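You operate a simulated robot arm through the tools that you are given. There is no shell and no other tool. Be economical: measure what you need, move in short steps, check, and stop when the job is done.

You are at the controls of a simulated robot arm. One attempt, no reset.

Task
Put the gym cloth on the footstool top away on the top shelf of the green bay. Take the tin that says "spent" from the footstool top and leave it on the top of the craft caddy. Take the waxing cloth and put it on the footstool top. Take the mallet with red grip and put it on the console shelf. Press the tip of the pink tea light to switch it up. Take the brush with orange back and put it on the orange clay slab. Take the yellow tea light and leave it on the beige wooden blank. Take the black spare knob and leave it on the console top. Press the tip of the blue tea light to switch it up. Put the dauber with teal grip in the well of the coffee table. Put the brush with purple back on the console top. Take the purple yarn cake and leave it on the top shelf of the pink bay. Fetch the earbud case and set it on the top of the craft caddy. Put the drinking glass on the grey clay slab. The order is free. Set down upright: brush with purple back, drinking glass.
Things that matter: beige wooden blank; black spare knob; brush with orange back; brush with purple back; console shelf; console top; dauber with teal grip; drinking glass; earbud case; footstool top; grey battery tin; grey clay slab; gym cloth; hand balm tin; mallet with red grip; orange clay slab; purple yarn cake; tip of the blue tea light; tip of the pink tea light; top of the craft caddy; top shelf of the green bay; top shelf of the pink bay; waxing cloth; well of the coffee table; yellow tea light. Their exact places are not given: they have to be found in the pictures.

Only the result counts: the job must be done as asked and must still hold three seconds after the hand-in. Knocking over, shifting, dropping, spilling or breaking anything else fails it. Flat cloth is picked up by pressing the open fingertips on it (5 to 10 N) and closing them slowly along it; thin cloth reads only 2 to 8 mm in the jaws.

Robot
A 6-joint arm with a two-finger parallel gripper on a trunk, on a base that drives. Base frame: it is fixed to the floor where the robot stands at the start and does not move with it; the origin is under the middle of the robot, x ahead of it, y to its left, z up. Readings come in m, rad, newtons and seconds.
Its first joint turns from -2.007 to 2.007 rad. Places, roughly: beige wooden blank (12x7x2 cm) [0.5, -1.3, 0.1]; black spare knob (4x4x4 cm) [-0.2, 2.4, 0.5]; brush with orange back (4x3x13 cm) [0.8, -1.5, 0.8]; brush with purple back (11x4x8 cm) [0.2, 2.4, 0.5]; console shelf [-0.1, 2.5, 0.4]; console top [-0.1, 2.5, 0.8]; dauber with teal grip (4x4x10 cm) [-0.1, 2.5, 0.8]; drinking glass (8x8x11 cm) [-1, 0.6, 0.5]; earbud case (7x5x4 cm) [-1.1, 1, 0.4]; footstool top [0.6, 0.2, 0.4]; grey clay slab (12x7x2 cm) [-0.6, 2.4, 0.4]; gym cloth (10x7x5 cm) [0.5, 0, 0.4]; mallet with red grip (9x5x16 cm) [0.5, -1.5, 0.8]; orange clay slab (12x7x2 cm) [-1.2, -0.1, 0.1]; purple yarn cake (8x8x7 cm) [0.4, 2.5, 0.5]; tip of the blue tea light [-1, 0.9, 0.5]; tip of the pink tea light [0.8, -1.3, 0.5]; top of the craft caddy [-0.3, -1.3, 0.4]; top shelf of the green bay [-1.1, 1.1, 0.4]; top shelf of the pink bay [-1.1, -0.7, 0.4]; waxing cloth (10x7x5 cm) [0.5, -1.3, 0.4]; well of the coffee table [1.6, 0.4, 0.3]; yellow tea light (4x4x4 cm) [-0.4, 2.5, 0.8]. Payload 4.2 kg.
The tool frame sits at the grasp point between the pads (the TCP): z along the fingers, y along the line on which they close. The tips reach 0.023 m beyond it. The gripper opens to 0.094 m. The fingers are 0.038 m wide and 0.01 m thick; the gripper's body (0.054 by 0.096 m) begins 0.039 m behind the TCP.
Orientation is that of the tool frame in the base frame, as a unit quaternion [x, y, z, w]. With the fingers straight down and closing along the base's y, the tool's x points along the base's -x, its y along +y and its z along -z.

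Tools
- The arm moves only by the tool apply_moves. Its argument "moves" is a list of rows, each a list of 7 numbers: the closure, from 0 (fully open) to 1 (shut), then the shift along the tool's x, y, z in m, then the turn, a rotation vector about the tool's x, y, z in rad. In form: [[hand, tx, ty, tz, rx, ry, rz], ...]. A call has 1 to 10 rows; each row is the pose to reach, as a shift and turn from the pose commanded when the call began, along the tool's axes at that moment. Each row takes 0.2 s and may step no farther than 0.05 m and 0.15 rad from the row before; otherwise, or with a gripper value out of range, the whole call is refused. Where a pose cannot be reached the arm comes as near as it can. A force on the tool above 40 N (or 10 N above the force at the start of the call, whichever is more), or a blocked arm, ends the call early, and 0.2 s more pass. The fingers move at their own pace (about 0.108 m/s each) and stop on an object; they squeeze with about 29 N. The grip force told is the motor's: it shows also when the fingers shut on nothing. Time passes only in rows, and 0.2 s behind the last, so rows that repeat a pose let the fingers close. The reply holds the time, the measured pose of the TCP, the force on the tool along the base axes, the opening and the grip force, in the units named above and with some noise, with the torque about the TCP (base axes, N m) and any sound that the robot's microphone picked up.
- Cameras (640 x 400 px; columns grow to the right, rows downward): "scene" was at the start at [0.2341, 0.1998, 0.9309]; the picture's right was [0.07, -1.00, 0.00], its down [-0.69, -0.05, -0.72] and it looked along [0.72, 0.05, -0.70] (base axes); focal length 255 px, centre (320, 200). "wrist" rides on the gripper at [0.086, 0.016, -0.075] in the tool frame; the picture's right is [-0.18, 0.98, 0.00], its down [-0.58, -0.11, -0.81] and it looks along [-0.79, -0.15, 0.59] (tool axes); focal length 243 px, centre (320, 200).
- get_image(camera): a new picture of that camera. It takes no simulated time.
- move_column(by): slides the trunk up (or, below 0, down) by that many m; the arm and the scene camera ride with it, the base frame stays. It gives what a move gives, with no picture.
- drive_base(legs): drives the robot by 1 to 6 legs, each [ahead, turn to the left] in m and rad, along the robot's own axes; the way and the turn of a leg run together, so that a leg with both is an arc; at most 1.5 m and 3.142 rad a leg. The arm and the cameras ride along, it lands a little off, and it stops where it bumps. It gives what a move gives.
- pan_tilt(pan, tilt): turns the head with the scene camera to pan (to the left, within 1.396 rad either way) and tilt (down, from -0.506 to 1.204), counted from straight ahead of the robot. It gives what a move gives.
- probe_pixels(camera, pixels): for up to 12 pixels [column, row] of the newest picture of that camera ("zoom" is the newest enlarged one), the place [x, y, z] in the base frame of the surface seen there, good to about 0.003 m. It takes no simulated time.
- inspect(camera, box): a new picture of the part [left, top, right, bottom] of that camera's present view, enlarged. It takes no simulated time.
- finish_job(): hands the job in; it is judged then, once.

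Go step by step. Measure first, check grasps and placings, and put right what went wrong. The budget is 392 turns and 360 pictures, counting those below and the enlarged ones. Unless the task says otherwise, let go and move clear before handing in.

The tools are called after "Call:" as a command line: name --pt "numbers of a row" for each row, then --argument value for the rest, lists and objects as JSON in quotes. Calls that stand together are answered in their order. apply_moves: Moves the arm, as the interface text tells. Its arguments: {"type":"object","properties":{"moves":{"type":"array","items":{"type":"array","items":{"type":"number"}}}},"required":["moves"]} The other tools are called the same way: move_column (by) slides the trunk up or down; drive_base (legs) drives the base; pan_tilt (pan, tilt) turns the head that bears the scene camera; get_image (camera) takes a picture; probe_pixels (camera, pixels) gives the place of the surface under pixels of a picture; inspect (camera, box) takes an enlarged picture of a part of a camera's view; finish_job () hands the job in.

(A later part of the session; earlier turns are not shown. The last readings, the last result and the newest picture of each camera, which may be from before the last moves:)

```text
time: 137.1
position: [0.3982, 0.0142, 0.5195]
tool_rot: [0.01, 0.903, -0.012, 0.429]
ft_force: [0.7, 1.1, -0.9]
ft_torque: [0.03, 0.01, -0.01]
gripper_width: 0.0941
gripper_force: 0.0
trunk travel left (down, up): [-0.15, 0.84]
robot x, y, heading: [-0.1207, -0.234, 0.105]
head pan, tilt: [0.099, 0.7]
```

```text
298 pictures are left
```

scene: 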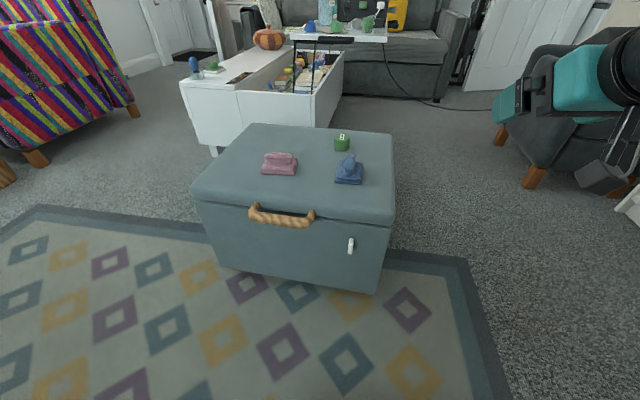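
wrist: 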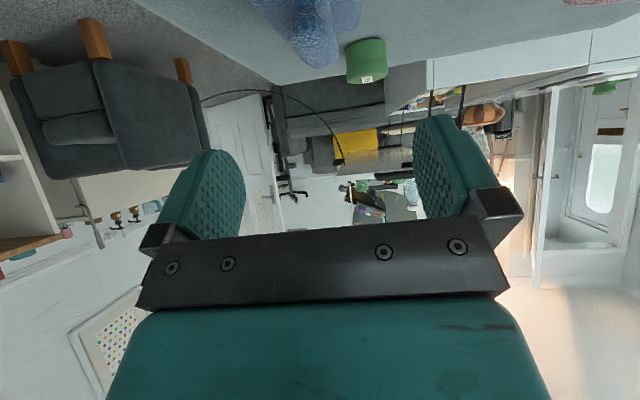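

Aligned. I'll advance along the tool axis and grip the ridge.

Call:
apply_moves --pt "0 0 0 0.04 0 0 0" --pt "0 0 -0.001 0.075 0 0 0" --pt "0 -0.001 -0.001 0.102 0 0 0" --pt "0 -0.001 -0.001 0.102 0 0 0" --pt "0.4 -0.001 -0.001 0.102 0 0 0" --pt "0.7 -0.001 -0.001 0.102 0 0 0" --pt "1 -0.001 -0.001 0.102 0 0 0" --pt "1 -0.001 -0.001 0.102 0 0 0" --pt "1 -0.001 -0.001 0.102 0 0 0"

Call:
get_image --camera "wrist"

```text
time: 139.1
position: [0.4805, 0.0108, 0.4557]
tool_rot: [0.01, 0.903, -0.012, 0.429]
ft_force: [-0.1, 1.0, 0.8]
ft_torque: [0.09, -0.06, 0.04]
gripper_width: 0.027
gripper_force: 29.0
trunk travel left (down, up): [-0.15, 0.84]
robot x, y, heading: [-0.1159, -0.2374, 0.11]
head pan, tilt: [0.099, 0.7]
```

```text
297 pictures are left
```

wrist: 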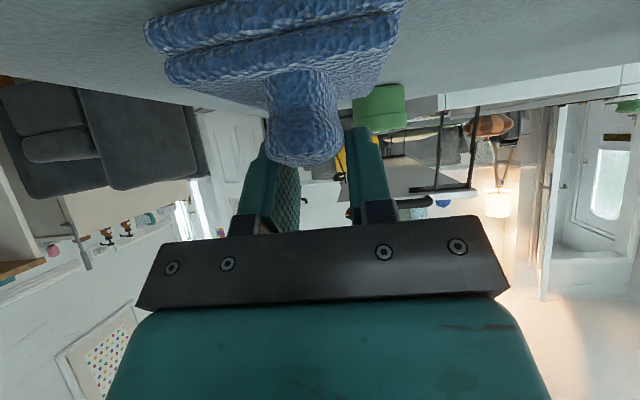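

Gripped at 0.027. I'll lift straight up.

Call:
apply_moves --pt "1 -0.023 0 -0.019 0 0 0" --pt "1 -0.06 0 -0.05 0 0 0" --pt "1 -0.095 0 -0.079 0 0 0" --pt "1 -0.125 0 -0.11 0 0 0" --pt "1 -0.13 0 -0.15 0 0 0"

Call:
drive_base --legs '[[-0.25, 0], [0, 2.4]]'

Call:
pan_tilt --pan 0.1 --tilt 0.5

Call:
get_image --camera "scene"

```text
time: 140.2
position: [0.4441, 0.0122, 0.6492]
tool_rot: [0.009, 0.903, -0.012, 0.429]
ft_force: [-1.0, 0.1, -0.6]
ft_torque: [0.01, 0.0, -0.02]
gripper_width: 0.0274
gripper_force: 29.1
trunk travel left (down, up): [-0.15, 0.84]
robot x, y, heading: [-0.118, -0.2375, 0.11]
head pan, tilt: [0.099, 0.7]
```

```text
time: 147.2
position: [-0.9315, -0.007, 0.6478]
tool_rot: [0.82, -0.38, -0.382, -0.193]
ft_force: [-0.3, -0.9, 0.0]
ft_torque: [-0.07, 0.03, -0.01]
gripper_width: 0.0271
gripper_force: 29.2
trunk travel left (down, up): [-0.15, 0.84]
robot x, y, heading: [-0.3689, -0.2651, 2.409]
head pan, tilt: [0.099, 0.7]
stopped in leg 2: the robot was blocked; the commanded pose is now the measured one
```

```text
time: 147.9
position: [-0.9323, -0.0062, 0.647]
tool_rot: [0.82, -0.38, -0.382, -0.193]
ft_force: [0.0, 0.2, 0.6]
ft_torque: [0.0, 0.02, 0.01]
gripper_width: 0.0272
gripper_force: 28.9
trunk travel left (down, up): [-0.15, 0.84]
robot x, y, heading: [-0.3746, -0.2641, 2.407]
head pan, tilt: [0.099, 0.499]
```

```text
296 pictures are left
```

scene: 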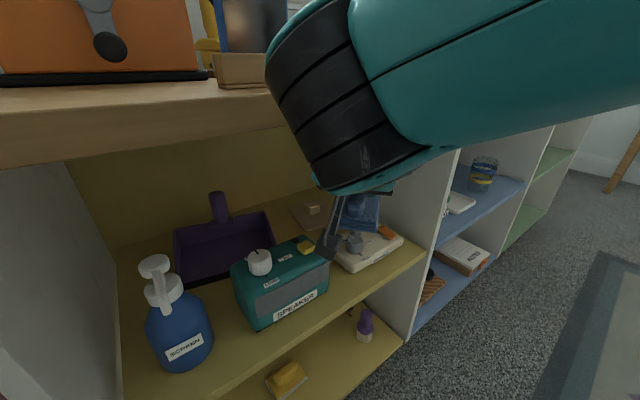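

The swing ran into the shelving unit's yellow bay. I'll check the wrist view before backing out.

Call:
get_image --camera "wrist"

Call:
probe_pixels --camera "scene" --pixels '[[420, 270], [200, 120], [370, 215], [285, 290], [180, 330], [410, 190], [400, 240], [100, 160]]'

```text
295 pictures are left
```

wrist: 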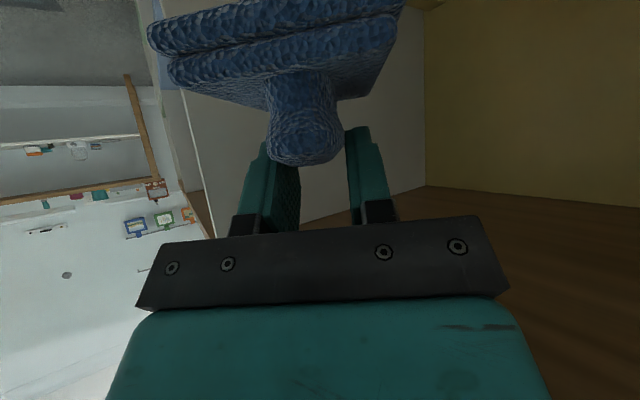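

```text
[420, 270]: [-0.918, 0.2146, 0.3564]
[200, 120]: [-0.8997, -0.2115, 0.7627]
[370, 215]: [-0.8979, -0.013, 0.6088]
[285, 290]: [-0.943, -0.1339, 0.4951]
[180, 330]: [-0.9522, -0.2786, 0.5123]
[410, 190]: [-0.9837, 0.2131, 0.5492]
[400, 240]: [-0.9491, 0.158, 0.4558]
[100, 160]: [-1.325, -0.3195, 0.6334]
```

The gripper is just inside the opening and the nearest item (speaker, z≈0.5) wasn't touched. I'll turn back right, drive to beside the green bay with more distance, then face it.

Call:
drive_base --legs '[[0, -1.02]]'

Call:
get_image --camera "scene"

```text
time: 150.9
position: [-0.4401, 0.3484, 0.6469]
tool_rot: [-0.526, 0.735, 0.236, 0.356]
ft_force: [-0.1, 0.3, -1.3]
ft_torque: [-0.01, 0.0, 0.01]
gripper_width: 0.0273
gripper_force: 28.8
trunk travel left (down, up): [-0.15, 0.84]
robot x, y, heading: [-0.3709, -0.2683, 1.376]
head pan, tilt: [0.099, 0.499]
```

```text
294 pictures are left
```

scene: 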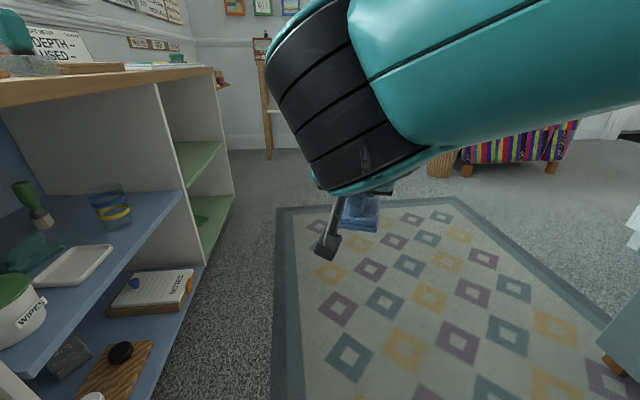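

The way north is clear. I'll drive 1.3 m and turn to face the green bay.

Call:
drive_base --legs '[[1.3, 0], [0, 1.77]]'

Call:
pan_tilt --pan 0.1 --tilt 0.5

Call:
get_image --camera "scene"

```text
time: 161.6
position: [-0.7288, 0.8355, 0.6465]
tool_rot: [0.901, -0.075, -0.424, -0.05]
ft_force: [0.4, -0.3, -0.2]
ft_torque: [-0.02, 0.0, 0.01]
gripper_width: 0.0272
gripper_force: 28.8
trunk travel left (down, up): [-0.15, 0.84]
robot x, y, heading: [-0.1348, 1.0006, 3.113]
head pan, tilt: [0.099, 0.499]
```

```text
time: 162.2
position: [-0.7296, 0.8371, 0.6472]
tool_rot: [0.901, -0.073, -0.425, -0.049]
ft_force: [0.1, -0.3, -1.5]
ft_torque: [0.05, -0.02, -0.03]
gripper_width: 0.0269
gripper_force: 28.9
trunk travel left (down, up): [-0.15, 0.84]
robot x, y, heading: [-0.1368, 1.0016, 3.114]
head pan, tilt: [0.099, 0.499]
```

```text
293 pictures are left
```

scene: 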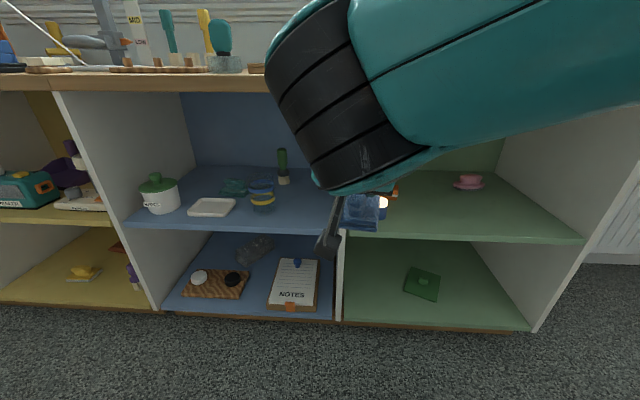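

The green bay's top shelf is at the right, with the blue tea light lit at (382,203). I'll shift the arm to the north to see the shelf and line up.

Call:
apply_moves --pt "1 0 -0.045 0 0 0 0" --pt "1 0 -0.09 0 0 0 0" --pt "1 0 -0.135 0 0 0 0" --pt "1 0 -0.18 0 0 0 0" --pt "1 0 -0.225 0 0 0 0" --pt "1 0 -0.27 0 0 0 0" --pt "1 0 -0.31 0 0 0 0"

Call:
get_image --camera "scene"

```text
time: 163.8
position: [-0.6992, 1.1426, 0.6423]
tool_rot: [0.9, -0.073, -0.426, -0.05]
ft_force: [0.4, -0.7, -0.8]
ft_torque: [0.02, 0.0, 0.02]
gripper_width: 0.0272
gripper_force: 28.7
out of reach, approached as far as the arm can: row 6, 7
trunk travel left (down, up): [-0.15, 0.84]
robot x, y, heading: [-0.1353, 1.0001, 3.118]
head pan, tilt: [0.099, 0.499]
```

```text
292 pictures are left
```

scene: 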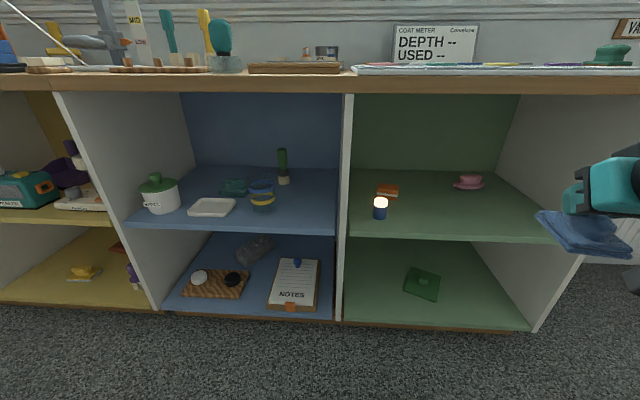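

I'll zoom into the green and blue top shelves and probe them.

Call:
inspect --camera "scene" --box '[200, 130, 520, 330]'

Call:
probe_pixels --camera "scene" --pixels '[[388, 188], [380, 198], [380, 212], [468, 178], [440, 210], [420, 225], [480, 230], [345, 160], [262, 185], [262, 205], [570, 230], [440, 85]]'

```text
2.00 times, centred on (360, 230) of scene
```

zoom: 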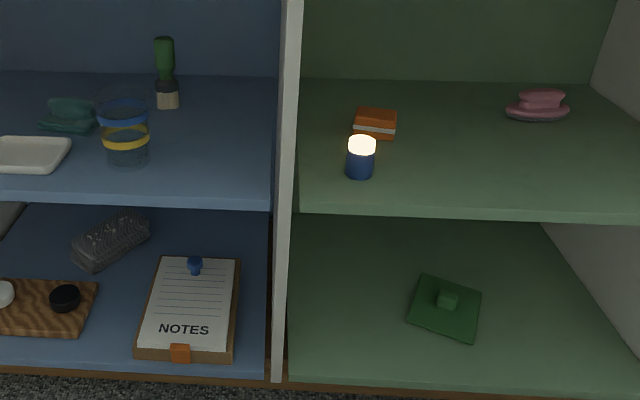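

```text
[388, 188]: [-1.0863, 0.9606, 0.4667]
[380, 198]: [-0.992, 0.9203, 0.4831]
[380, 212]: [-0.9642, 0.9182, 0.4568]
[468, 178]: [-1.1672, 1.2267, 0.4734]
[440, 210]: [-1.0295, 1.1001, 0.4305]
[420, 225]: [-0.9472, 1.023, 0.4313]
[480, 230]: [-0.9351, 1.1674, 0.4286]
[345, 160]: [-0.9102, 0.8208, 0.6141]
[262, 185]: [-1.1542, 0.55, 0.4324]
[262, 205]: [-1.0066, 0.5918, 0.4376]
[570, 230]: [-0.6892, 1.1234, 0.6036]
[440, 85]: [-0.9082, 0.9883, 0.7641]
```

I'll place the cloth at about (-1.02,1.14) on the green top shelf (z 0.43). I'll lower the hand to mid-opening first, then roll forward 0.25 m.

Call:
apply_moves --pt "1 0.03 0.001 0.024 0 0 0" --pt "1 0.06 0.002 0.048 0 0 0" --pt "1 0.075 0.0027 0.061 0 0 0" --pt "1 0.075 0.0027 0.061 0 0 0"

Call:
drive_base --legs '[[0.23, 0]]'

Call:
get_image --camera "scene"

```text
time: 164.8
position: [-0.7293, 1.1408, 0.5627]
tool_rot: [0.901, -0.074, -0.424, -0.049]
ft_force: [0.4, -0.4, 0.3]
ft_torque: [0.02, -0.03, 0.02]
gripper_width: 0.0272
gripper_force: 29.3
out of reach, approached as far as the arm can: row 2, 3, 4
trunk travel left (down, up): [-0.15, 0.84]
robot x, y, heading: [-0.1351, 1.0021, 3.115]
head pan, tilt: [0.099, 0.499]
```

```text
time: 166.5
position: [-0.9588, 1.1443, 0.5627]
tool_rot: [0.901, -0.073, -0.425, -0.048]
ft_force: [-0.5, 0.4, -0.1]
ft_torque: [0.01, 0.01, 0.01]
gripper_width: 0.0272
gripper_force: 29.3
trunk travel left (down, up): [-0.15, 0.84]
robot x, y, heading: [-0.3625, 1.0056, 3.121]
head pan, tilt: [0.099, 0.499]
```

```text
290 pictures are left
```

scene: 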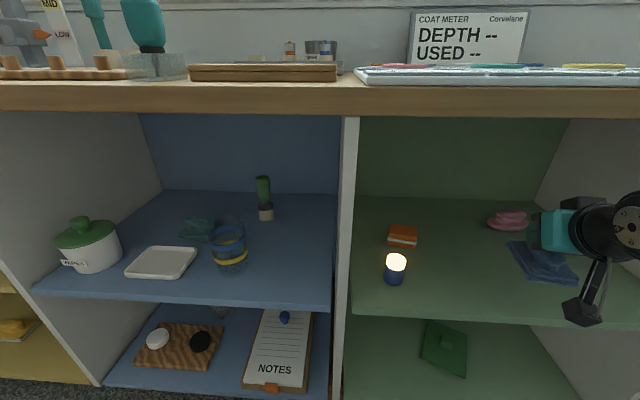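

Call:
apply_moves --pt "1 0.003 0.005 0.03 0 0 0" --pt "1 0.006 0.01 0.06 0 0 0" --pt "1 0.009 0.015 0.085 0 0 0" --pt "1 0.011 0.018 0.098 0 0 0" --pt "1 0.011 0.018 0.098 0 0 0"

Call:
inspect --camera "scene" --box '[440, 180, 640, 305]'

```text
time: 167.7
position: [-1.0268, 1.1402, 0.4919]
tool_rot: [0.901, -0.072, -0.425, -0.049]
ft_force: [0.1, -0.5, -0.3]
ft_torque: [0.0, -0.02, 0.0]
gripper_width: 0.0274
gripper_force: 29.0
trunk travel left (down, up): [-0.15, 0.84]
robot x, y, heading: [-0.3629, 1.0039, 3.113]
head pan, tilt: [0.099, 0.499]
```

```text
3.20 times, centred on (540, 242) of scene
```

zoom: 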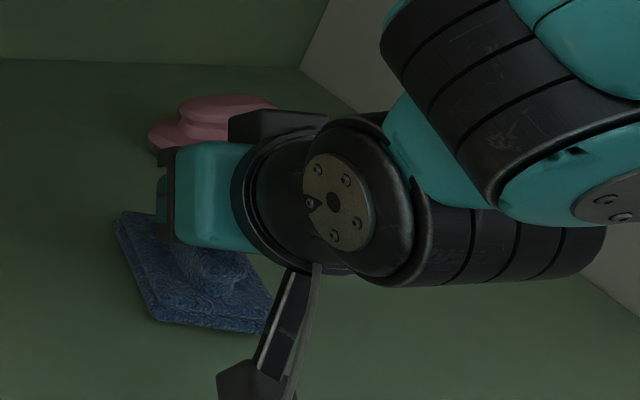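

Just above the shelf. I'll lower until light contact.

Call:
apply_moves --pt "1 0.0015 0 0.0013 0 0 0" --pt "1 0.0031 0 0.0025 0 0 0" --pt "1 0.0031 0 0.0025 0 0 0"

```text
time: 168.5
position: [-1.028, 1.1407, 0.4861]
tool_rot: [0.901, -0.073, -0.425, -0.049]
ft_force: [0.3, 0.4, 0.0]
ft_torque: [-0.01, 0.03, -0.01]
gripper_width: 0.0271
gripper_force: 29.1
trunk travel left (down, up): [-0.15, 0.84]
robot x, y, heading: [-0.3666, 1.0077, 3.118]
head pan, tilt: [0.099, 0.499]
```

Call:
apply_moves --pt "1 0.0012 0 0.001 0 0 0" --pt "1 0.0012 0 0.001 0 0 0"

```text
time: 169.1
position: [-1.0283, 1.1424, 0.4864]
tool_rot: [0.901, -0.073, -0.426, -0.049]
ft_force: [1.4, 0.8, 4.7]
ft_torque: [-0.09, 0.23, -0.03]
gripper_width: 0.0272
gripper_force: 28.9
trunk travel left (down, up): [-0.15, 0.84]
robot x, y, heading: [-0.3632, 1.0089, 3.121]
head pan, tilt: [0.099, 0.499]
```

Contact is made (4.7 N). I'll open and back out along the tool axis.

Call:
apply_moves --pt "0.6 0 0 0 0 0 0" --pt "0.2 0 0 0 0 0 0" --pt "0 0 0 0 0 0 0" --pt "0 0 0 0 0 0 0" --pt "0 -0.005 0 -0.02 0 0 0" --pt "0 -0.008 0 -0.06 0 0 0" --pt "0 -0.008 0 -0.1 0 0 0"

Call:
get_image --camera "scene"

```text
time: 170.7
position: [-0.9603, 1.127, 0.5567]
tool_rot: [0.901, -0.072, -0.425, -0.048]
ft_force: [0.5, 0.0, -0.3]
ft_torque: [0.02, 0.0, -0.03]
gripper_width: 0.0938
gripper_force: 0.0
trunk travel left (down, up): [-0.15, 0.84]
robot x, y, heading: [-0.3619, 1.0075, 3.119]
head pan, tilt: [0.099, 0.499]
```

```text
288 pictures are left
```

scene: 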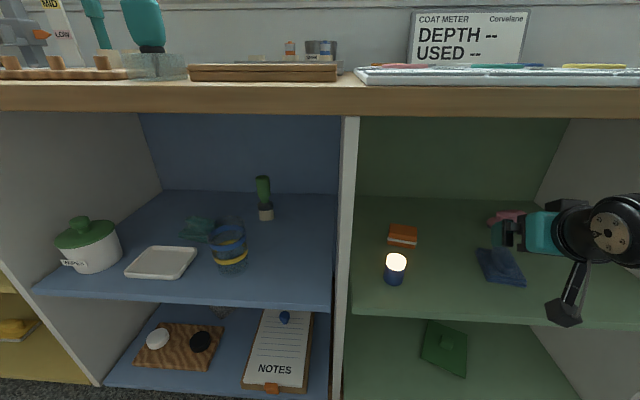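

The gym cloth is on the shelf. Next is the blue tea light; I'll measure its top.

Call:
inspect --camera "scene" --box '[370, 215, 434, 255]'

Call:
inspect --camera "scene" --box '[355, 215, 450, 290]'

Call:
probe_pixels --camera "zoom" --pixels '[[272, 260], [225, 300], [320, 300], [272, 300], [272, 380], [272, 240], [215, 380], [325, 380], [320, 110], [250, 80], [400, 90], [310, 200]]'

```text
10.00 times, centred on (402, 235) of scene
```

zoom: 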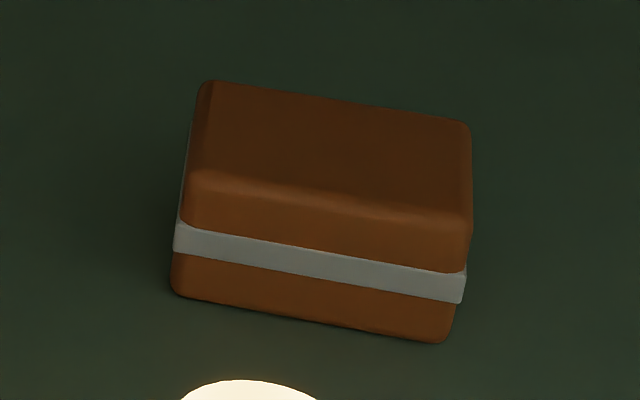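

```text
5.33 times, centred on (402, 252) of scene
```

zoom: 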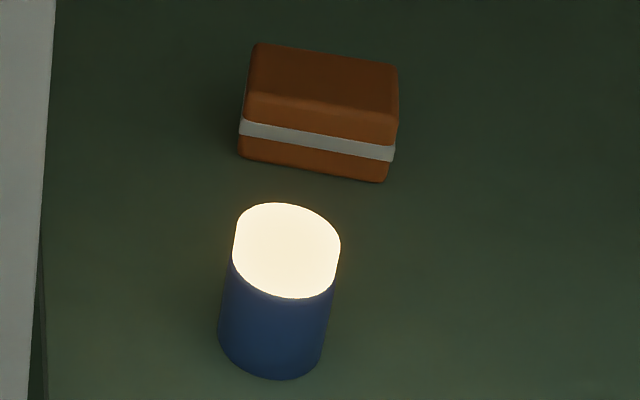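

```text
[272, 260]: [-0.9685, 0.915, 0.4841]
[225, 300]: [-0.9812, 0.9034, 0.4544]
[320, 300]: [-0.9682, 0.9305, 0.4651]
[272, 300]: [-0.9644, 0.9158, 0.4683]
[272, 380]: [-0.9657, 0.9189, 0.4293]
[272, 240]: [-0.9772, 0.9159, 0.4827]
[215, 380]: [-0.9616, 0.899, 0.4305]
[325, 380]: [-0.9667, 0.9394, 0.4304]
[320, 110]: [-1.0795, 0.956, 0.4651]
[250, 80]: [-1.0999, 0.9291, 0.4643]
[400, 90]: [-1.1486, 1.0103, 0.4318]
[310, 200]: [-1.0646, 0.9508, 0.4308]
```

The light's centre is (-0.982,0.917), top z 0.483. I'll close the fingers and move over it.

Call:
apply_moves --pt "1 0.003 0.035 -0.012 0 0 0" --pt "1 0.006 0.08 -0.012 0 0 0" --pt "1 0.01 0.125 -0.012 0 0 0" --pt "1 0.014 0.17 -0.012 0 0 0" --pt "1 0.018 0.2116 -0.0121 0 0 0" --pt "1 0.018 0.2116 -0.0121 0 0 0"

Call:
inspect --camera "scene" --box '[330, 190, 490, 290]'

```text
time: 172.1
position: [-0.974, 0.9138, 0.544]
tool_rot: [0.901, -0.072, -0.424, -0.049]
ft_force: [0.7, -0.4, -0.7]
ft_torque: [0.03, 0.0, 0.01]
gripper_width: 0.0
gripper_force: 29.2
trunk travel left (down, up): [-0.15, 0.84]
robot x, y, heading: [-0.3642, 1.0079, 3.114]
head pan, tilt: [0.099, 0.499]
```

```text
4.00 times, centred on (410, 240) of scene
```

zoom: 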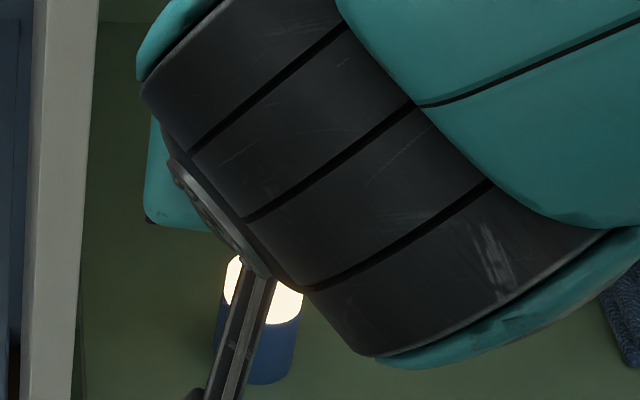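

Call:
apply_moves --pt "1 0.0194 0.0007 0.0158 0 0 0" --pt "1 0.0232 0.0008 0.0189 0 0 0" --pt "1 0.0255 0.0009 0.0208 0 0 0" --pt "1 0.0271 0.001 0.022 0 0 0"

```text
time: 173.1
position: [-0.9739, 0.9152, 0.5091]
tool_rot: [0.901, -0.072, -0.425, -0.048]
ft_force: [-0.6, -0.8, 1.0]
ft_torque: [-0.03, 0.01, 0.02]
gripper_width: 0.0002
gripper_force: 28.4
trunk travel left (down, up): [-0.15, 0.84]
robot x, y, heading: [-0.3621, 1.0053, 3.121]
head pan, tilt: [0.099, 0.499]
```

Call:
apply_moves --pt "1 0.0015 0 0.0013 0 0 0" --pt "1 0.0031 0 0.0025 0 0 0" --pt "1 0.0031 0 0.0025 0 0 0"

Call:
get_image --camera "wrist"

```text
time: 173.9
position: [-0.9742, 0.9149, 0.505]
tool_rot: [0.901, -0.072, -0.425, -0.048]
ft_force: [1.7, 0.2, 7.4]
ft_torque: [0.01, -0.07, 0.01]
gripper_width: 0.0002
gripper_force: 28.5
trunk travel left (down, up): [-0.15, 0.84]
robot x, y, heading: [-0.3628, 1.0056, 3.121]
head pan, tilt: [0.099, 0.499]
heard: click
```

```text
284 pictures are left
```

wrist: 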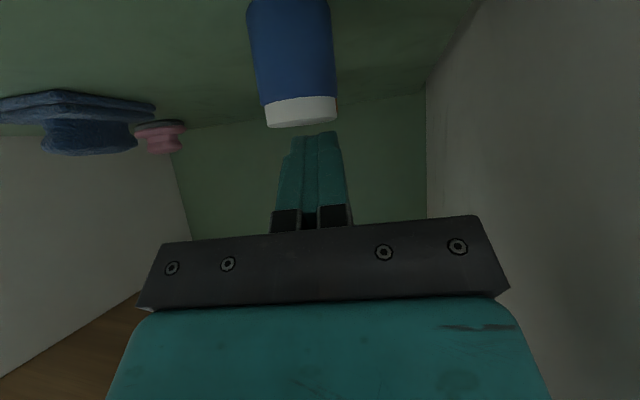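

Click heard, and the blue light is off. I'll lift off, reverse out and reposition in front of the drinking glass in the blue bay.

Call:
apply_moves --pt "1 -0.02 0 -0.017 0 0 0" --pt "1 -0.04 0 -0.034 0 0 0" --pt "1 -0.04 0 -0.06 0 0 0"

Call:
get_image --camera "scene"

Call:
drive_base --legs '[[-0.45, 0], [0, 0.75], [0.45, 0], [0, -0.73]]'

Call:
get_image --camera "scene"

```text
time: 174.7
position: [-0.9534, 0.9098, 0.5769]
tool_rot: [0.901, -0.073, -0.425, -0.049]
ft_force: [0.1, -1.0, -1.2]
ft_torque: [-0.02, -0.02, -0.01]
gripper_width: 0.0
gripper_force: 29.4
trunk travel left (down, up): [-0.15, 0.84]
robot x, y, heading: [-0.3668, 1.0049, 3.122]
head pan, tilt: [0.099, 0.499]
```

```text
283 pictures are left
```

scene: 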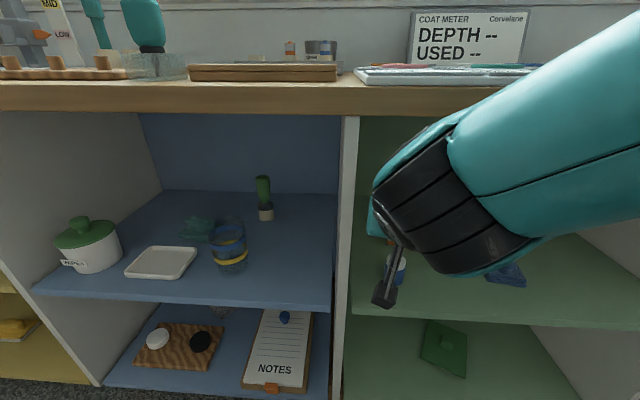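

```text
time: 183.7
position: [-0.8361, 0.6028, 0.5763]
tool_rot: [0.901, -0.072, -0.425, -0.048]
ft_force: [-0.1, -0.7, 0.1]
ft_torque: [-0.01, 0.0, -0.02]
gripper_width: 0.0
gripper_force: 29.1
trunk travel left (down, up): [-0.15, 0.84]
robot x, y, heading: [-0.2452, 0.7032, 3.111]
head pan, tilt: [0.099, 0.499]
```

```text
282 pictures are left
```

scene: 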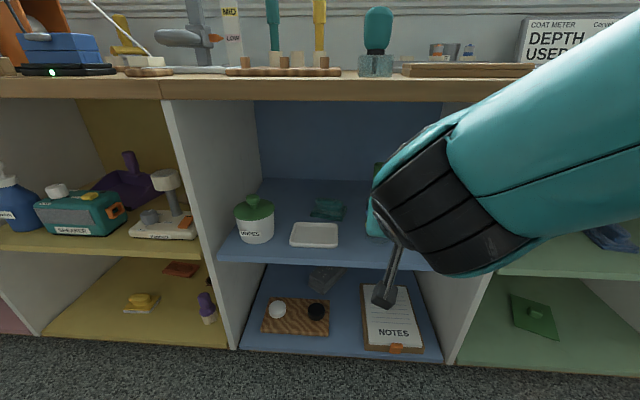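

I'm lined up with the gripper in front of the glass. I'll open and check with the wrist camera.

Call:
apply_moves --pt "0 0 -0.01 0 0 0 0" --pt "0 0 -0.01 0 0 0 0" --pt "0 0 -0.01 0 0 0 0"

Call:
get_image --camera "wrist"

```text
time: 184.5
position: [-0.8332, 0.6125, 0.5763]
tool_rot: [0.901, -0.074, -0.424, -0.05]
ft_force: [-0.2, -0.6, 0.8]
ft_torque: [-0.02, -0.03, 0.0]
gripper_width: 0.0938
gripper_force: 0.1
trunk travel left (down, up): [-0.15, 0.84]
robot x, y, heading: [-0.2424, 0.7042, 3.116]
head pan, tilt: [0.099, 0.499]
```

```text
281 pictures are left
```

wrist: 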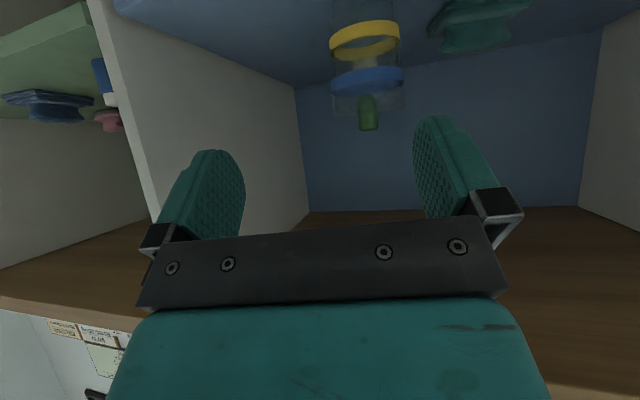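

Call:
inspect --camera "wrist" --box '[300, 0, 460, 100]'

Call:
probe_pixels --camera "zoom" --pixels '[[260, 150], [140, 180], [395, 160], [265, 320], [140, 320], [400, 310], [265, 345], [260, 20], [180, 10], [350, 430], [270, 400]]'

```text
4.00 times, centred on (380, 50) of wrist
```

zoom: 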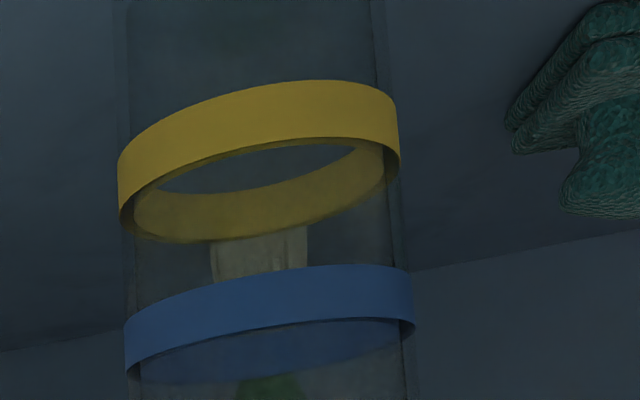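

```text
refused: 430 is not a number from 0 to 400
```

Call:
probe_pixels --camera "zoom" --pixels '[[260, 125], [122, 200], [395, 120], [265, 300], [130, 345], [408, 300], [330, 170], [260, 20], [350, 380], [120, 150]]'

Call:
inspect --camera "wrist" --box '[290, 30, 450, 130]'

```text
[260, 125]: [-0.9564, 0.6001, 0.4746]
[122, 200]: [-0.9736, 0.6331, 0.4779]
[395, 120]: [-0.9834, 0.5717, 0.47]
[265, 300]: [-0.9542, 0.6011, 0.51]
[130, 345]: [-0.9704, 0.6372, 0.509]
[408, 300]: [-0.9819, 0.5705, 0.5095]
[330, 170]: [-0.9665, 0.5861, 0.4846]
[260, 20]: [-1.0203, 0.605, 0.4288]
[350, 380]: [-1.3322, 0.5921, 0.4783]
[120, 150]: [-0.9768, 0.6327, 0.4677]
```

```text
4.00 times, centred on (370, 80) of wrist
```

zoom: 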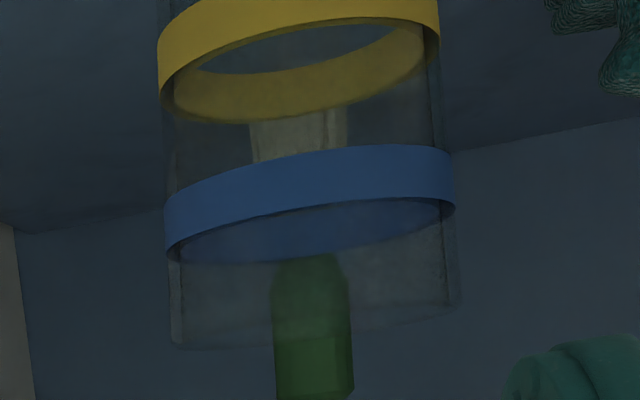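

The glass axis is at about (-0.989, 0.602), width ~7 cm, top z≈0.54. I'll grip near the rim with the present tilt so the palm clears it; roll forward 6 cm first.

Call:
drive_base --legs '[[0.06, 0]]'

```text
time: 185.5
position: [-0.897, 0.6133, 0.5761]
tool_rot: [0.901, -0.072, -0.426, -0.048]
ft_force: [0.2, 0.0, -0.2]
ft_torque: [-0.02, -0.02, 0.01]
gripper_width: 0.0942
gripper_force: 0.1
trunk travel left (down, up): [-0.15, 0.84]
robot x, y, heading: [-0.311, 0.7005, 3.112]
head pan, tilt: [0.099, 0.499]
```

Call:
apply_moves --pt "0 -0.0176 0.0266 0.0 0 0 0" --pt "0 -0.0176 0.0266 0.011 0 0 0" --pt "0 -0.0176 0.0266 0.011 0 0 0"

Call:
get_image --camera "wrist"

```text
time: 186.3
position: [-0.9205, 0.5898, 0.5821]
tool_rot: [0.901, -0.072, -0.426, -0.048]
ft_force: [-0.5, -0.1, -0.7]
ft_torque: [0.0, -0.01, -0.02]
gripper_width: 0.0938
gripper_force: 0.1
trunk travel left (down, up): [-0.15, 0.84]
robot x, y, heading: [-0.3072, 0.701, 3.122]
head pan, tilt: [0.099, 0.499]
```

```text
278 pictures are left
```

wrist: 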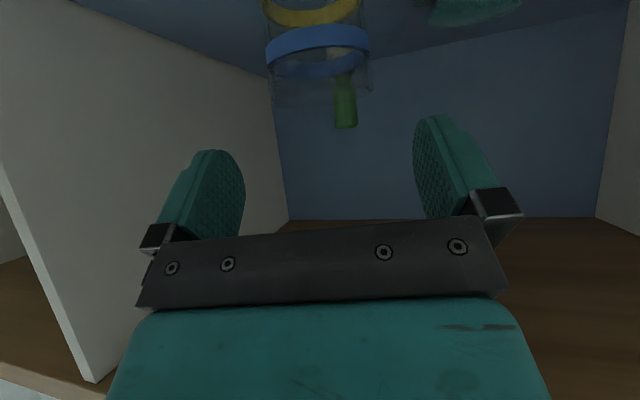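

Call:
apply_moves --pt "0 0 0 0.025 0 0 0" --pt "0 0 0 0.045 0 0 0" --pt "0 0 0 0.045 0 0 0"

Call:
get_image --camera "wrist"

Call:
probe_pixels --camera "wrist" --pixels '[[262, 80], [370, 70], [320, 60], [265, 60], [362, 50]]'

```text
time: 187.1
position: [-0.9543, 0.5965, 0.5526]
tool_rot: [0.901, -0.072, -0.425, -0.048]
ft_force: [0.5, -0.9, 0.1]
ft_torque: [-0.05, -0.02, 0.01]
gripper_width: 0.094
gripper_force: 0.0
trunk travel left (down, up): [-0.15, 0.84]
robot x, y, heading: [-0.3036, 0.7, 3.113]
head pan, tilt: [0.099, 0.499]
```

```text
277 pictures are left
```

wrist: 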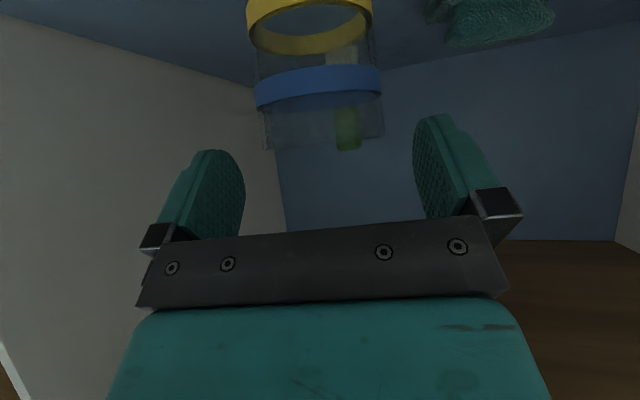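

```text
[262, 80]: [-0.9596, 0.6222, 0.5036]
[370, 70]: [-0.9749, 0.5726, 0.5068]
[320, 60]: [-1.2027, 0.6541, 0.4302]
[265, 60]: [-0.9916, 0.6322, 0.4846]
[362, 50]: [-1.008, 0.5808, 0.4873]
```

Centred (rim 268–385 against pads 245–413). I'll advance the last 3.5 cm and close.

Call:
apply_moves --pt "0 0 0 0.02 0 0 0" --pt "0 0 0 0.034 0 0 0" --pt "0 0 0 0.034 0 0 0" --pt "0.3 0 0 0.034 0 0 0" --pt "0.6 0 0 0.034 0 0 0" --pt "1 0 0 0.034 0 0 0" --pt "1 0 0 0.034 0 0 0"

Call:
get_image --camera "wrist"

```text
time: 188.7
position: [-0.9797, 0.601, 0.5317]
tool_rot: [0.901, -0.073, -0.425, -0.049]
ft_force: [-0.3, -0.5, -0.2]
ft_torque: [0.02, 0.04, 0.03]
gripper_width: 0.0702
gripper_force: 28.7
trunk travel left (down, up): [-0.15, 0.84]
robot x, y, heading: [-0.3066, 0.6977, 3.114]
head pan, tilt: [0.099, 0.499]
```

```text
276 pictures are left
```

wrist: 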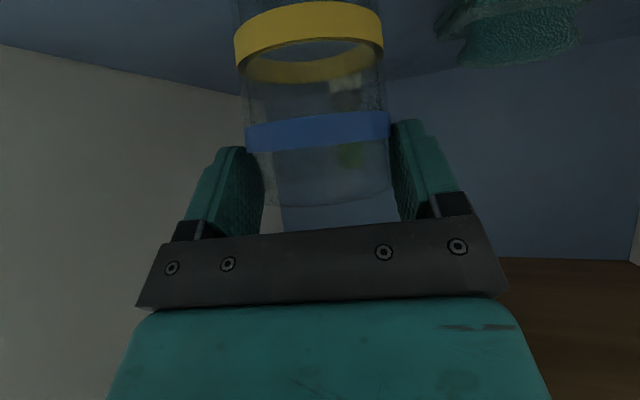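

Gripped at 0.070. I'll lift 5 cm and back out.

Call:
apply_moves --pt "1 -0.0155 -0.0006 -0.0126 0 0 0" --pt "1 -0.031 -0.0011 -0.0252 0 0 0" --pt "1 -0.0387 -0.0014 -0.0315 0 0 0" --pt "1 -0.0387 -0.0014 -0.0315 0 0 0"

Call:
drive_base --legs '[[-0.35, 0]]'

Call:
get_image --camera "scene"

```text
time: 189.7
position: [-0.9794, 0.6034, 0.5808]
tool_rot: [0.901, -0.072, -0.424, -0.049]
ft_force: [-0.1, -0.8, -1.9]
ft_torque: [-0.02, -0.02, 0.02]
gripper_width: 0.0702
gripper_force: 28.7
trunk travel left (down, up): [-0.15, 0.84]
robot x, y, heading: [-0.3029, 0.7005, 3.119]
head pan, tilt: [0.099, 0.499]
```

```text
time: 191.9
position: [-0.647, 0.6041, 0.5815]
tool_rot: [0.901, -0.077, -0.424, -0.051]
ft_force: [0.3, 0.2, -1.8]
ft_torque: [0.0, -0.02, 0.01]
gripper_width: 0.0706
gripper_force: 29.0
trunk travel left (down, up): [-0.15, 0.84]
robot x, y, heading: [0.0273, 0.6943, 3.105]
head pan, tilt: [0.099, 0.499]
stopped in leg 1: the robot was blocked; the commanded pose is now the measured one
```

```text
275 pictures are left
```

scene: 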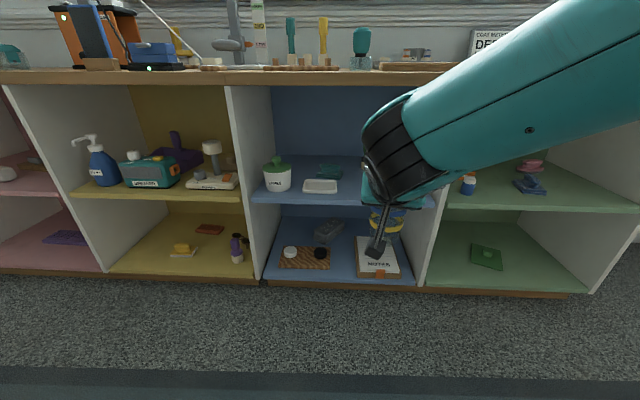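

I bumped the rear slightly. I'll move forward a little, turn north and look at the console.

Call:
drive_base --legs '[[0.1, 0], [0, -1.3]]'

Call:
pan_tilt --pan -0.2 --tilt 0.35

Call:
get_image --camera "scene"

Call:
pan_tilt --pan -1.39 --tilt 0.8

Call:
get_image --camera "scene"

```text
time: 196.4
position: [-0.3276, 1.3307, 0.5813]
tool_rot: [0.663, -0.614, -0.303, -0.301]
ft_force: [0.0, 0.6, -2.2]
ft_torque: [0.04, -0.04, 0.0]
gripper_width: 0.0702
gripper_force: 28.8
trunk travel left (down, up): [-0.15, 0.84]
robot x, y, heading: [-0.0731, 0.6969, 1.782]
head pan, tilt: [0.099, 0.499]
```

```text
time: 197.2
position: [-0.3268, 1.3304, 0.5808]
tool_rot: [0.663, -0.615, -0.303, -0.301]
ft_force: [-0.1, 0.4, -1.4]
ft_torque: [-0.05, 0.02, 0.02]
gripper_width: 0.0704
gripper_force: 28.6
trunk travel left (down, up): [-0.15, 0.84]
robot x, y, heading: [-0.0738, 0.7049, 1.786]
head pan, tilt: [-0.201, 0.351]
```

```text
274 pictures are left
```

scene: 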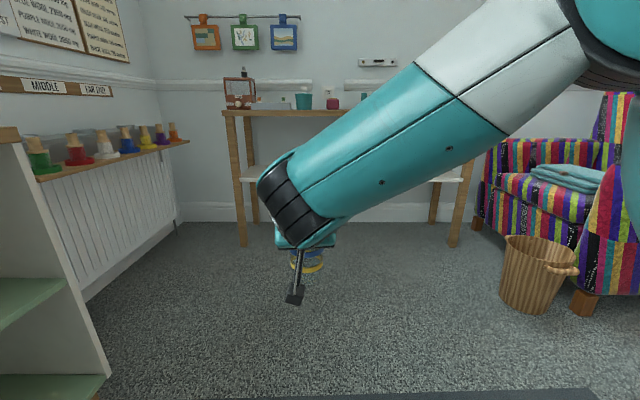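

```text
time: 198.6
position: [-0.327, 1.3306, 0.5813]
tool_rot: [0.663, -0.614, -0.304, -0.301]
ft_force: [0.1, -0.6, -1.1]
ft_torque: [-0.02, 0.0, -0.01]
gripper_width: 0.0701
gripper_force: 28.6
trunk travel left (down, up): [-0.15, 0.84]
robot x, y, heading: [-0.0724, 0.701, 1.783]
head pan, tilt: [-1.389, 0.799]
```

```text
273 pictures are left
```

scene: 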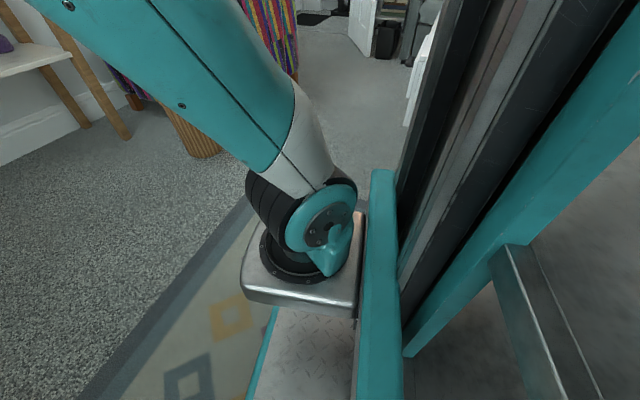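

The console is ahead. I'll approach it towards (-0.4,1.55), then face north and look closely.

Call:
drive_base --legs '[[0, 0.14], [0.92, 0], [0, -0.34]]'

Call:
pan_tilt --pan -0.1 --tilt 0.4

Call:
get_image --camera "scene"

```text
time: 205.0
position: [-0.5406, 2.2204, 0.5816]
tool_rot: [-0.607, 0.67, 0.276, 0.326]
ft_force: [0.1, -1.0, -1.8]
ft_torque: [-0.03, -0.01, 0.02]
gripper_width: 0.0702
gripper_force: 29.1
trunk travel left (down, up): [-0.15, 0.84]
robot x, y, heading: [-0.3985, 1.5542, 1.609]
head pan, tilt: [-1.389, 0.799]
```

```text
time: 206.5
position: [-0.5414, 2.2194, 0.5822]
tool_rot: [-0.608, 0.669, 0.277, 0.326]
ft_force: [-0.4, -0.4, -0.6]
ft_torque: [0.0, 0.0, -0.01]
gripper_width: 0.0703
gripper_force: 29.0
trunk travel left (down, up): [-0.15, 0.84]
robot x, y, heading: [-0.3986, 1.5521, 1.606]
head pan, tilt: [-0.099, 0.4]
```

```text
272 pictures are left
```

scene: 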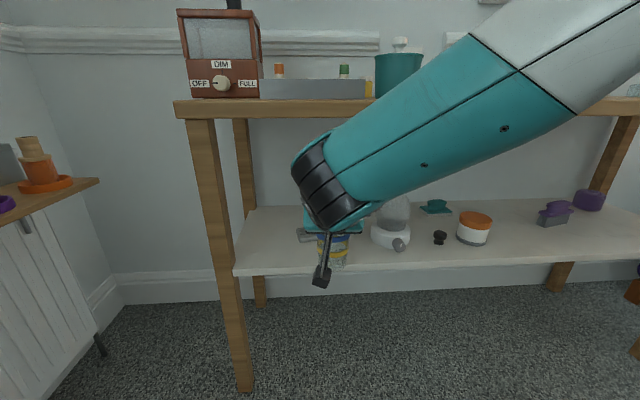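

The shelf shows a black knob (440,237), purple-backed brush (555,213) and yarn (590,200). The grey slab is behind the gripper; I'll check with probes and the wrist camera.

Call:
get_image --camera "wrist"

Call:
probe_pixels --camera "scene" --pixels '[[240, 272], [400, 262], [255, 220], [440, 235], [555, 208], [590, 195], [303, 235], [210, 200], [395, 240], [475, 225], [250, 107], [600, 255]]'

```text
271 pictures are left
```

wrist: 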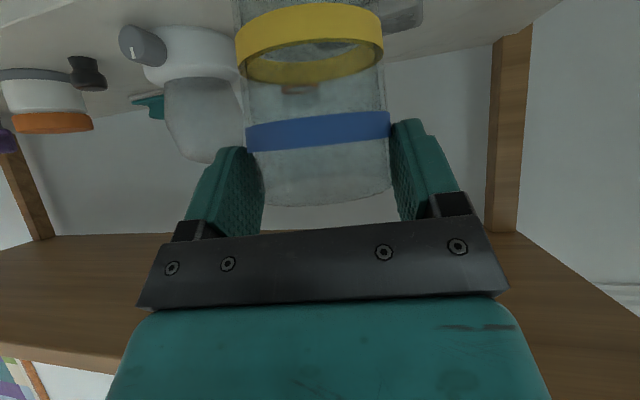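

```text
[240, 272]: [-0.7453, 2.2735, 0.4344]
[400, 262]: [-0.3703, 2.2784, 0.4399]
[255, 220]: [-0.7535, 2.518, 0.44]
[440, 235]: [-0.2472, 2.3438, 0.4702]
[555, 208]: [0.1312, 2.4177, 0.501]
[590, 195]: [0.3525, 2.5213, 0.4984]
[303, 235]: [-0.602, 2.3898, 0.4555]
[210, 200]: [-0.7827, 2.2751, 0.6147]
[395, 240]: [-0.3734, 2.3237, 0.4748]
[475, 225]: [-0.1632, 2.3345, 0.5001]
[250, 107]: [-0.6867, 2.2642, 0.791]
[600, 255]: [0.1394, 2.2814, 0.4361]
```

The slab is near (-0.60,2.39), top z≈0.456, shelf z 0.44. I'll shift the hand right to see it fully.

Call:
apply_moves --pt "1 0 -0.04 -0.01 0 0 0" --pt "1 0 -0.085 -0.02 0 0 0" --pt "1 0 -0.13 -0.02 0 0 0" --pt "1 0 -0.17 -0.02 0 0 0"

Call:
inspect --camera "scene" --box '[220, 180, 460, 330]'

```text
time: 207.5
position: [-0.3758, 2.1888, 0.5981]
tool_rot: [-0.608, 0.669, 0.277, 0.326]
ft_force: [0.3, 0.0, -1.1]
ft_torque: [-0.02, 0.02, 0.0]
gripper_width: 0.0701
gripper_force: 28.9
trunk travel left (down, up): [-0.15, 0.84]
robot x, y, heading: [-0.4005, 1.553, 1.603]
head pan, tilt: [-0.099, 0.4]
```

```text
2.67 times, centred on (340, 255) of scene
```

zoom: 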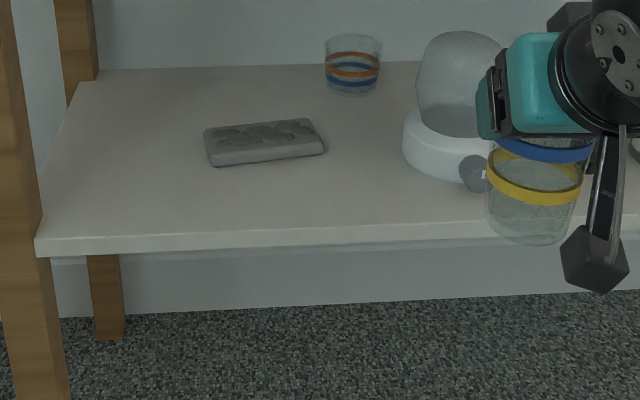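

The grey slab is fully visible. I'll probe its corners and top.

Call:
probe_pixels --camera "zoom" --pixels '[[207, 130], [212, 158], [325, 145], [310, 122], [260, 135], [235, 138], [290, 132], [265, 150], [350, 45], [440, 70], [425, 150]]'

```text
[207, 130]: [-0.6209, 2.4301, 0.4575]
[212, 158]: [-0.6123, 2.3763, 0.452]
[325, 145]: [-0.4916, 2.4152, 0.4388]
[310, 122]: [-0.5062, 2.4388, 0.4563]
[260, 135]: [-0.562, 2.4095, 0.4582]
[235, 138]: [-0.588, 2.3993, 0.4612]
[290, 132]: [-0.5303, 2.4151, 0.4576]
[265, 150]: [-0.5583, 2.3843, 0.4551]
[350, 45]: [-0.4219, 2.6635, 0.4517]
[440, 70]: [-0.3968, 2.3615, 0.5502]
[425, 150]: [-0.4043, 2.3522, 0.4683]
```

The slab's centre is (-0.56,2.408), top 0.458. To keep the forearm flat under the console top I'll lower the trunk 0.12 m and raise the hand to compensate.

Call:
move_column --by -0.12

Call:
apply_moves --pt "1 -0.035 0.03 -0.02 0 0 0" --pt "1 -0.06 0.07 -0.04 0 0 0" --pt "1 -0.075 0.115 -0.055 0 0 0" --pt "1 -0.075 0.16 -0.055 0 0 0" --pt "1 -0.075 0.19 -0.055 0 0 0" --pt "1 -0.075 0.19 -0.055 0 0 0"

Call:
get_image --camera "scene"

```text
time: 209.0
position: [-0.3768, 2.1882, 0.4779]
tool_rot: [-0.608, 0.669, 0.276, 0.326]
ft_force: [0.2, -0.2, -3.2]
ft_torque: [-0.03, 0.05, -0.02]
gripper_width: 0.0703
gripper_force: 28.8
trunk travel left (down, up): [-0.03, 0.96]
robot x, y, heading: [-0.3973, 1.5567, 1.61]
head pan, tilt: [-0.099, 0.4]
```

```text
refused: row 1 steps farther than a row can; nothing moved
```

```text
269 pictures are left
```

scene: 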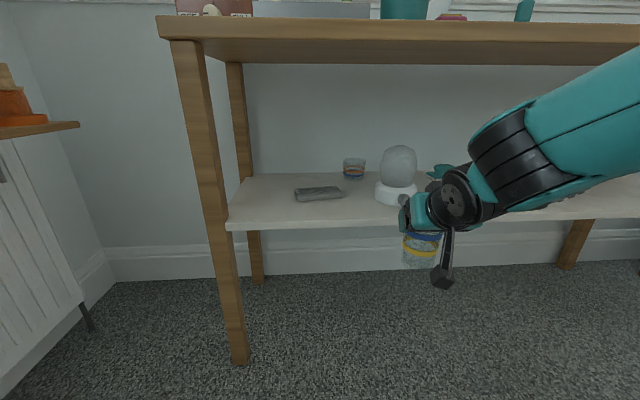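

Call:
apply_moves --pt "1 -0.0121 0.039 -0.015 0 0 0" --pt "1 -0.0242 0.078 -0.03 0 0 0" --pt "1 -0.0363 0.117 -0.045 0 0 0" --pt "1 -0.0484 0.156 -0.06 0 0 0" --pt "1 -0.0605 0.1947 -0.0747 0 0 0" --pt "1 -0.0605 0.1947 -0.0747 0 0 0"

Call:
get_image --camera "scene"

```text
time: 210.4
position: [-0.573, 2.1896, 0.5673]
tool_rot: [-0.608, 0.669, 0.277, 0.327]
ft_force: [0.4, -0.4, -1.6]
ft_torque: [-0.05, 0.0, 0.01]
gripper_width: 0.0701
gripper_force: 29.0
trunk travel left (down, up): [-0.03, 0.96]
robot x, y, heading: [-0.3988, 1.5526, 1.606]
head pan, tilt: [-0.099, 0.4]
```

```text
268 pictures are left
```

scene: 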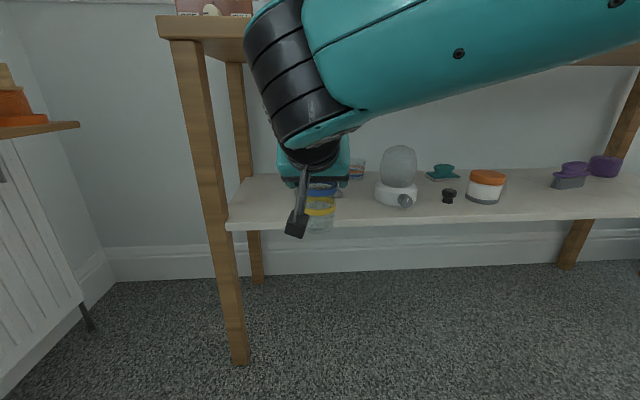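

I'll probe the wrist/forearm to see its clearance to the console's front edge.

Call:
probe_pixels --camera "scene" --pixels '[[275, 25], [250, 60], [285, 130], [330, 30], [330, 130], [400, 60], [300, 150], [170, 40], [165, 25], [450, 30]]'

```text
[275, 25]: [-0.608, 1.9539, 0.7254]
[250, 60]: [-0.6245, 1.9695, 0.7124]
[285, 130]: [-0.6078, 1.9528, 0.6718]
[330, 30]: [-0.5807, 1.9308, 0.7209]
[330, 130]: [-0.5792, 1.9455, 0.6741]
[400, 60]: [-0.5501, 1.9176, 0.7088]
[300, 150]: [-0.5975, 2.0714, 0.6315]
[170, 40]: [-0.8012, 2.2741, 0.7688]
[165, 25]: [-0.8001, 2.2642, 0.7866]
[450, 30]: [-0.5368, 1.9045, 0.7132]
```

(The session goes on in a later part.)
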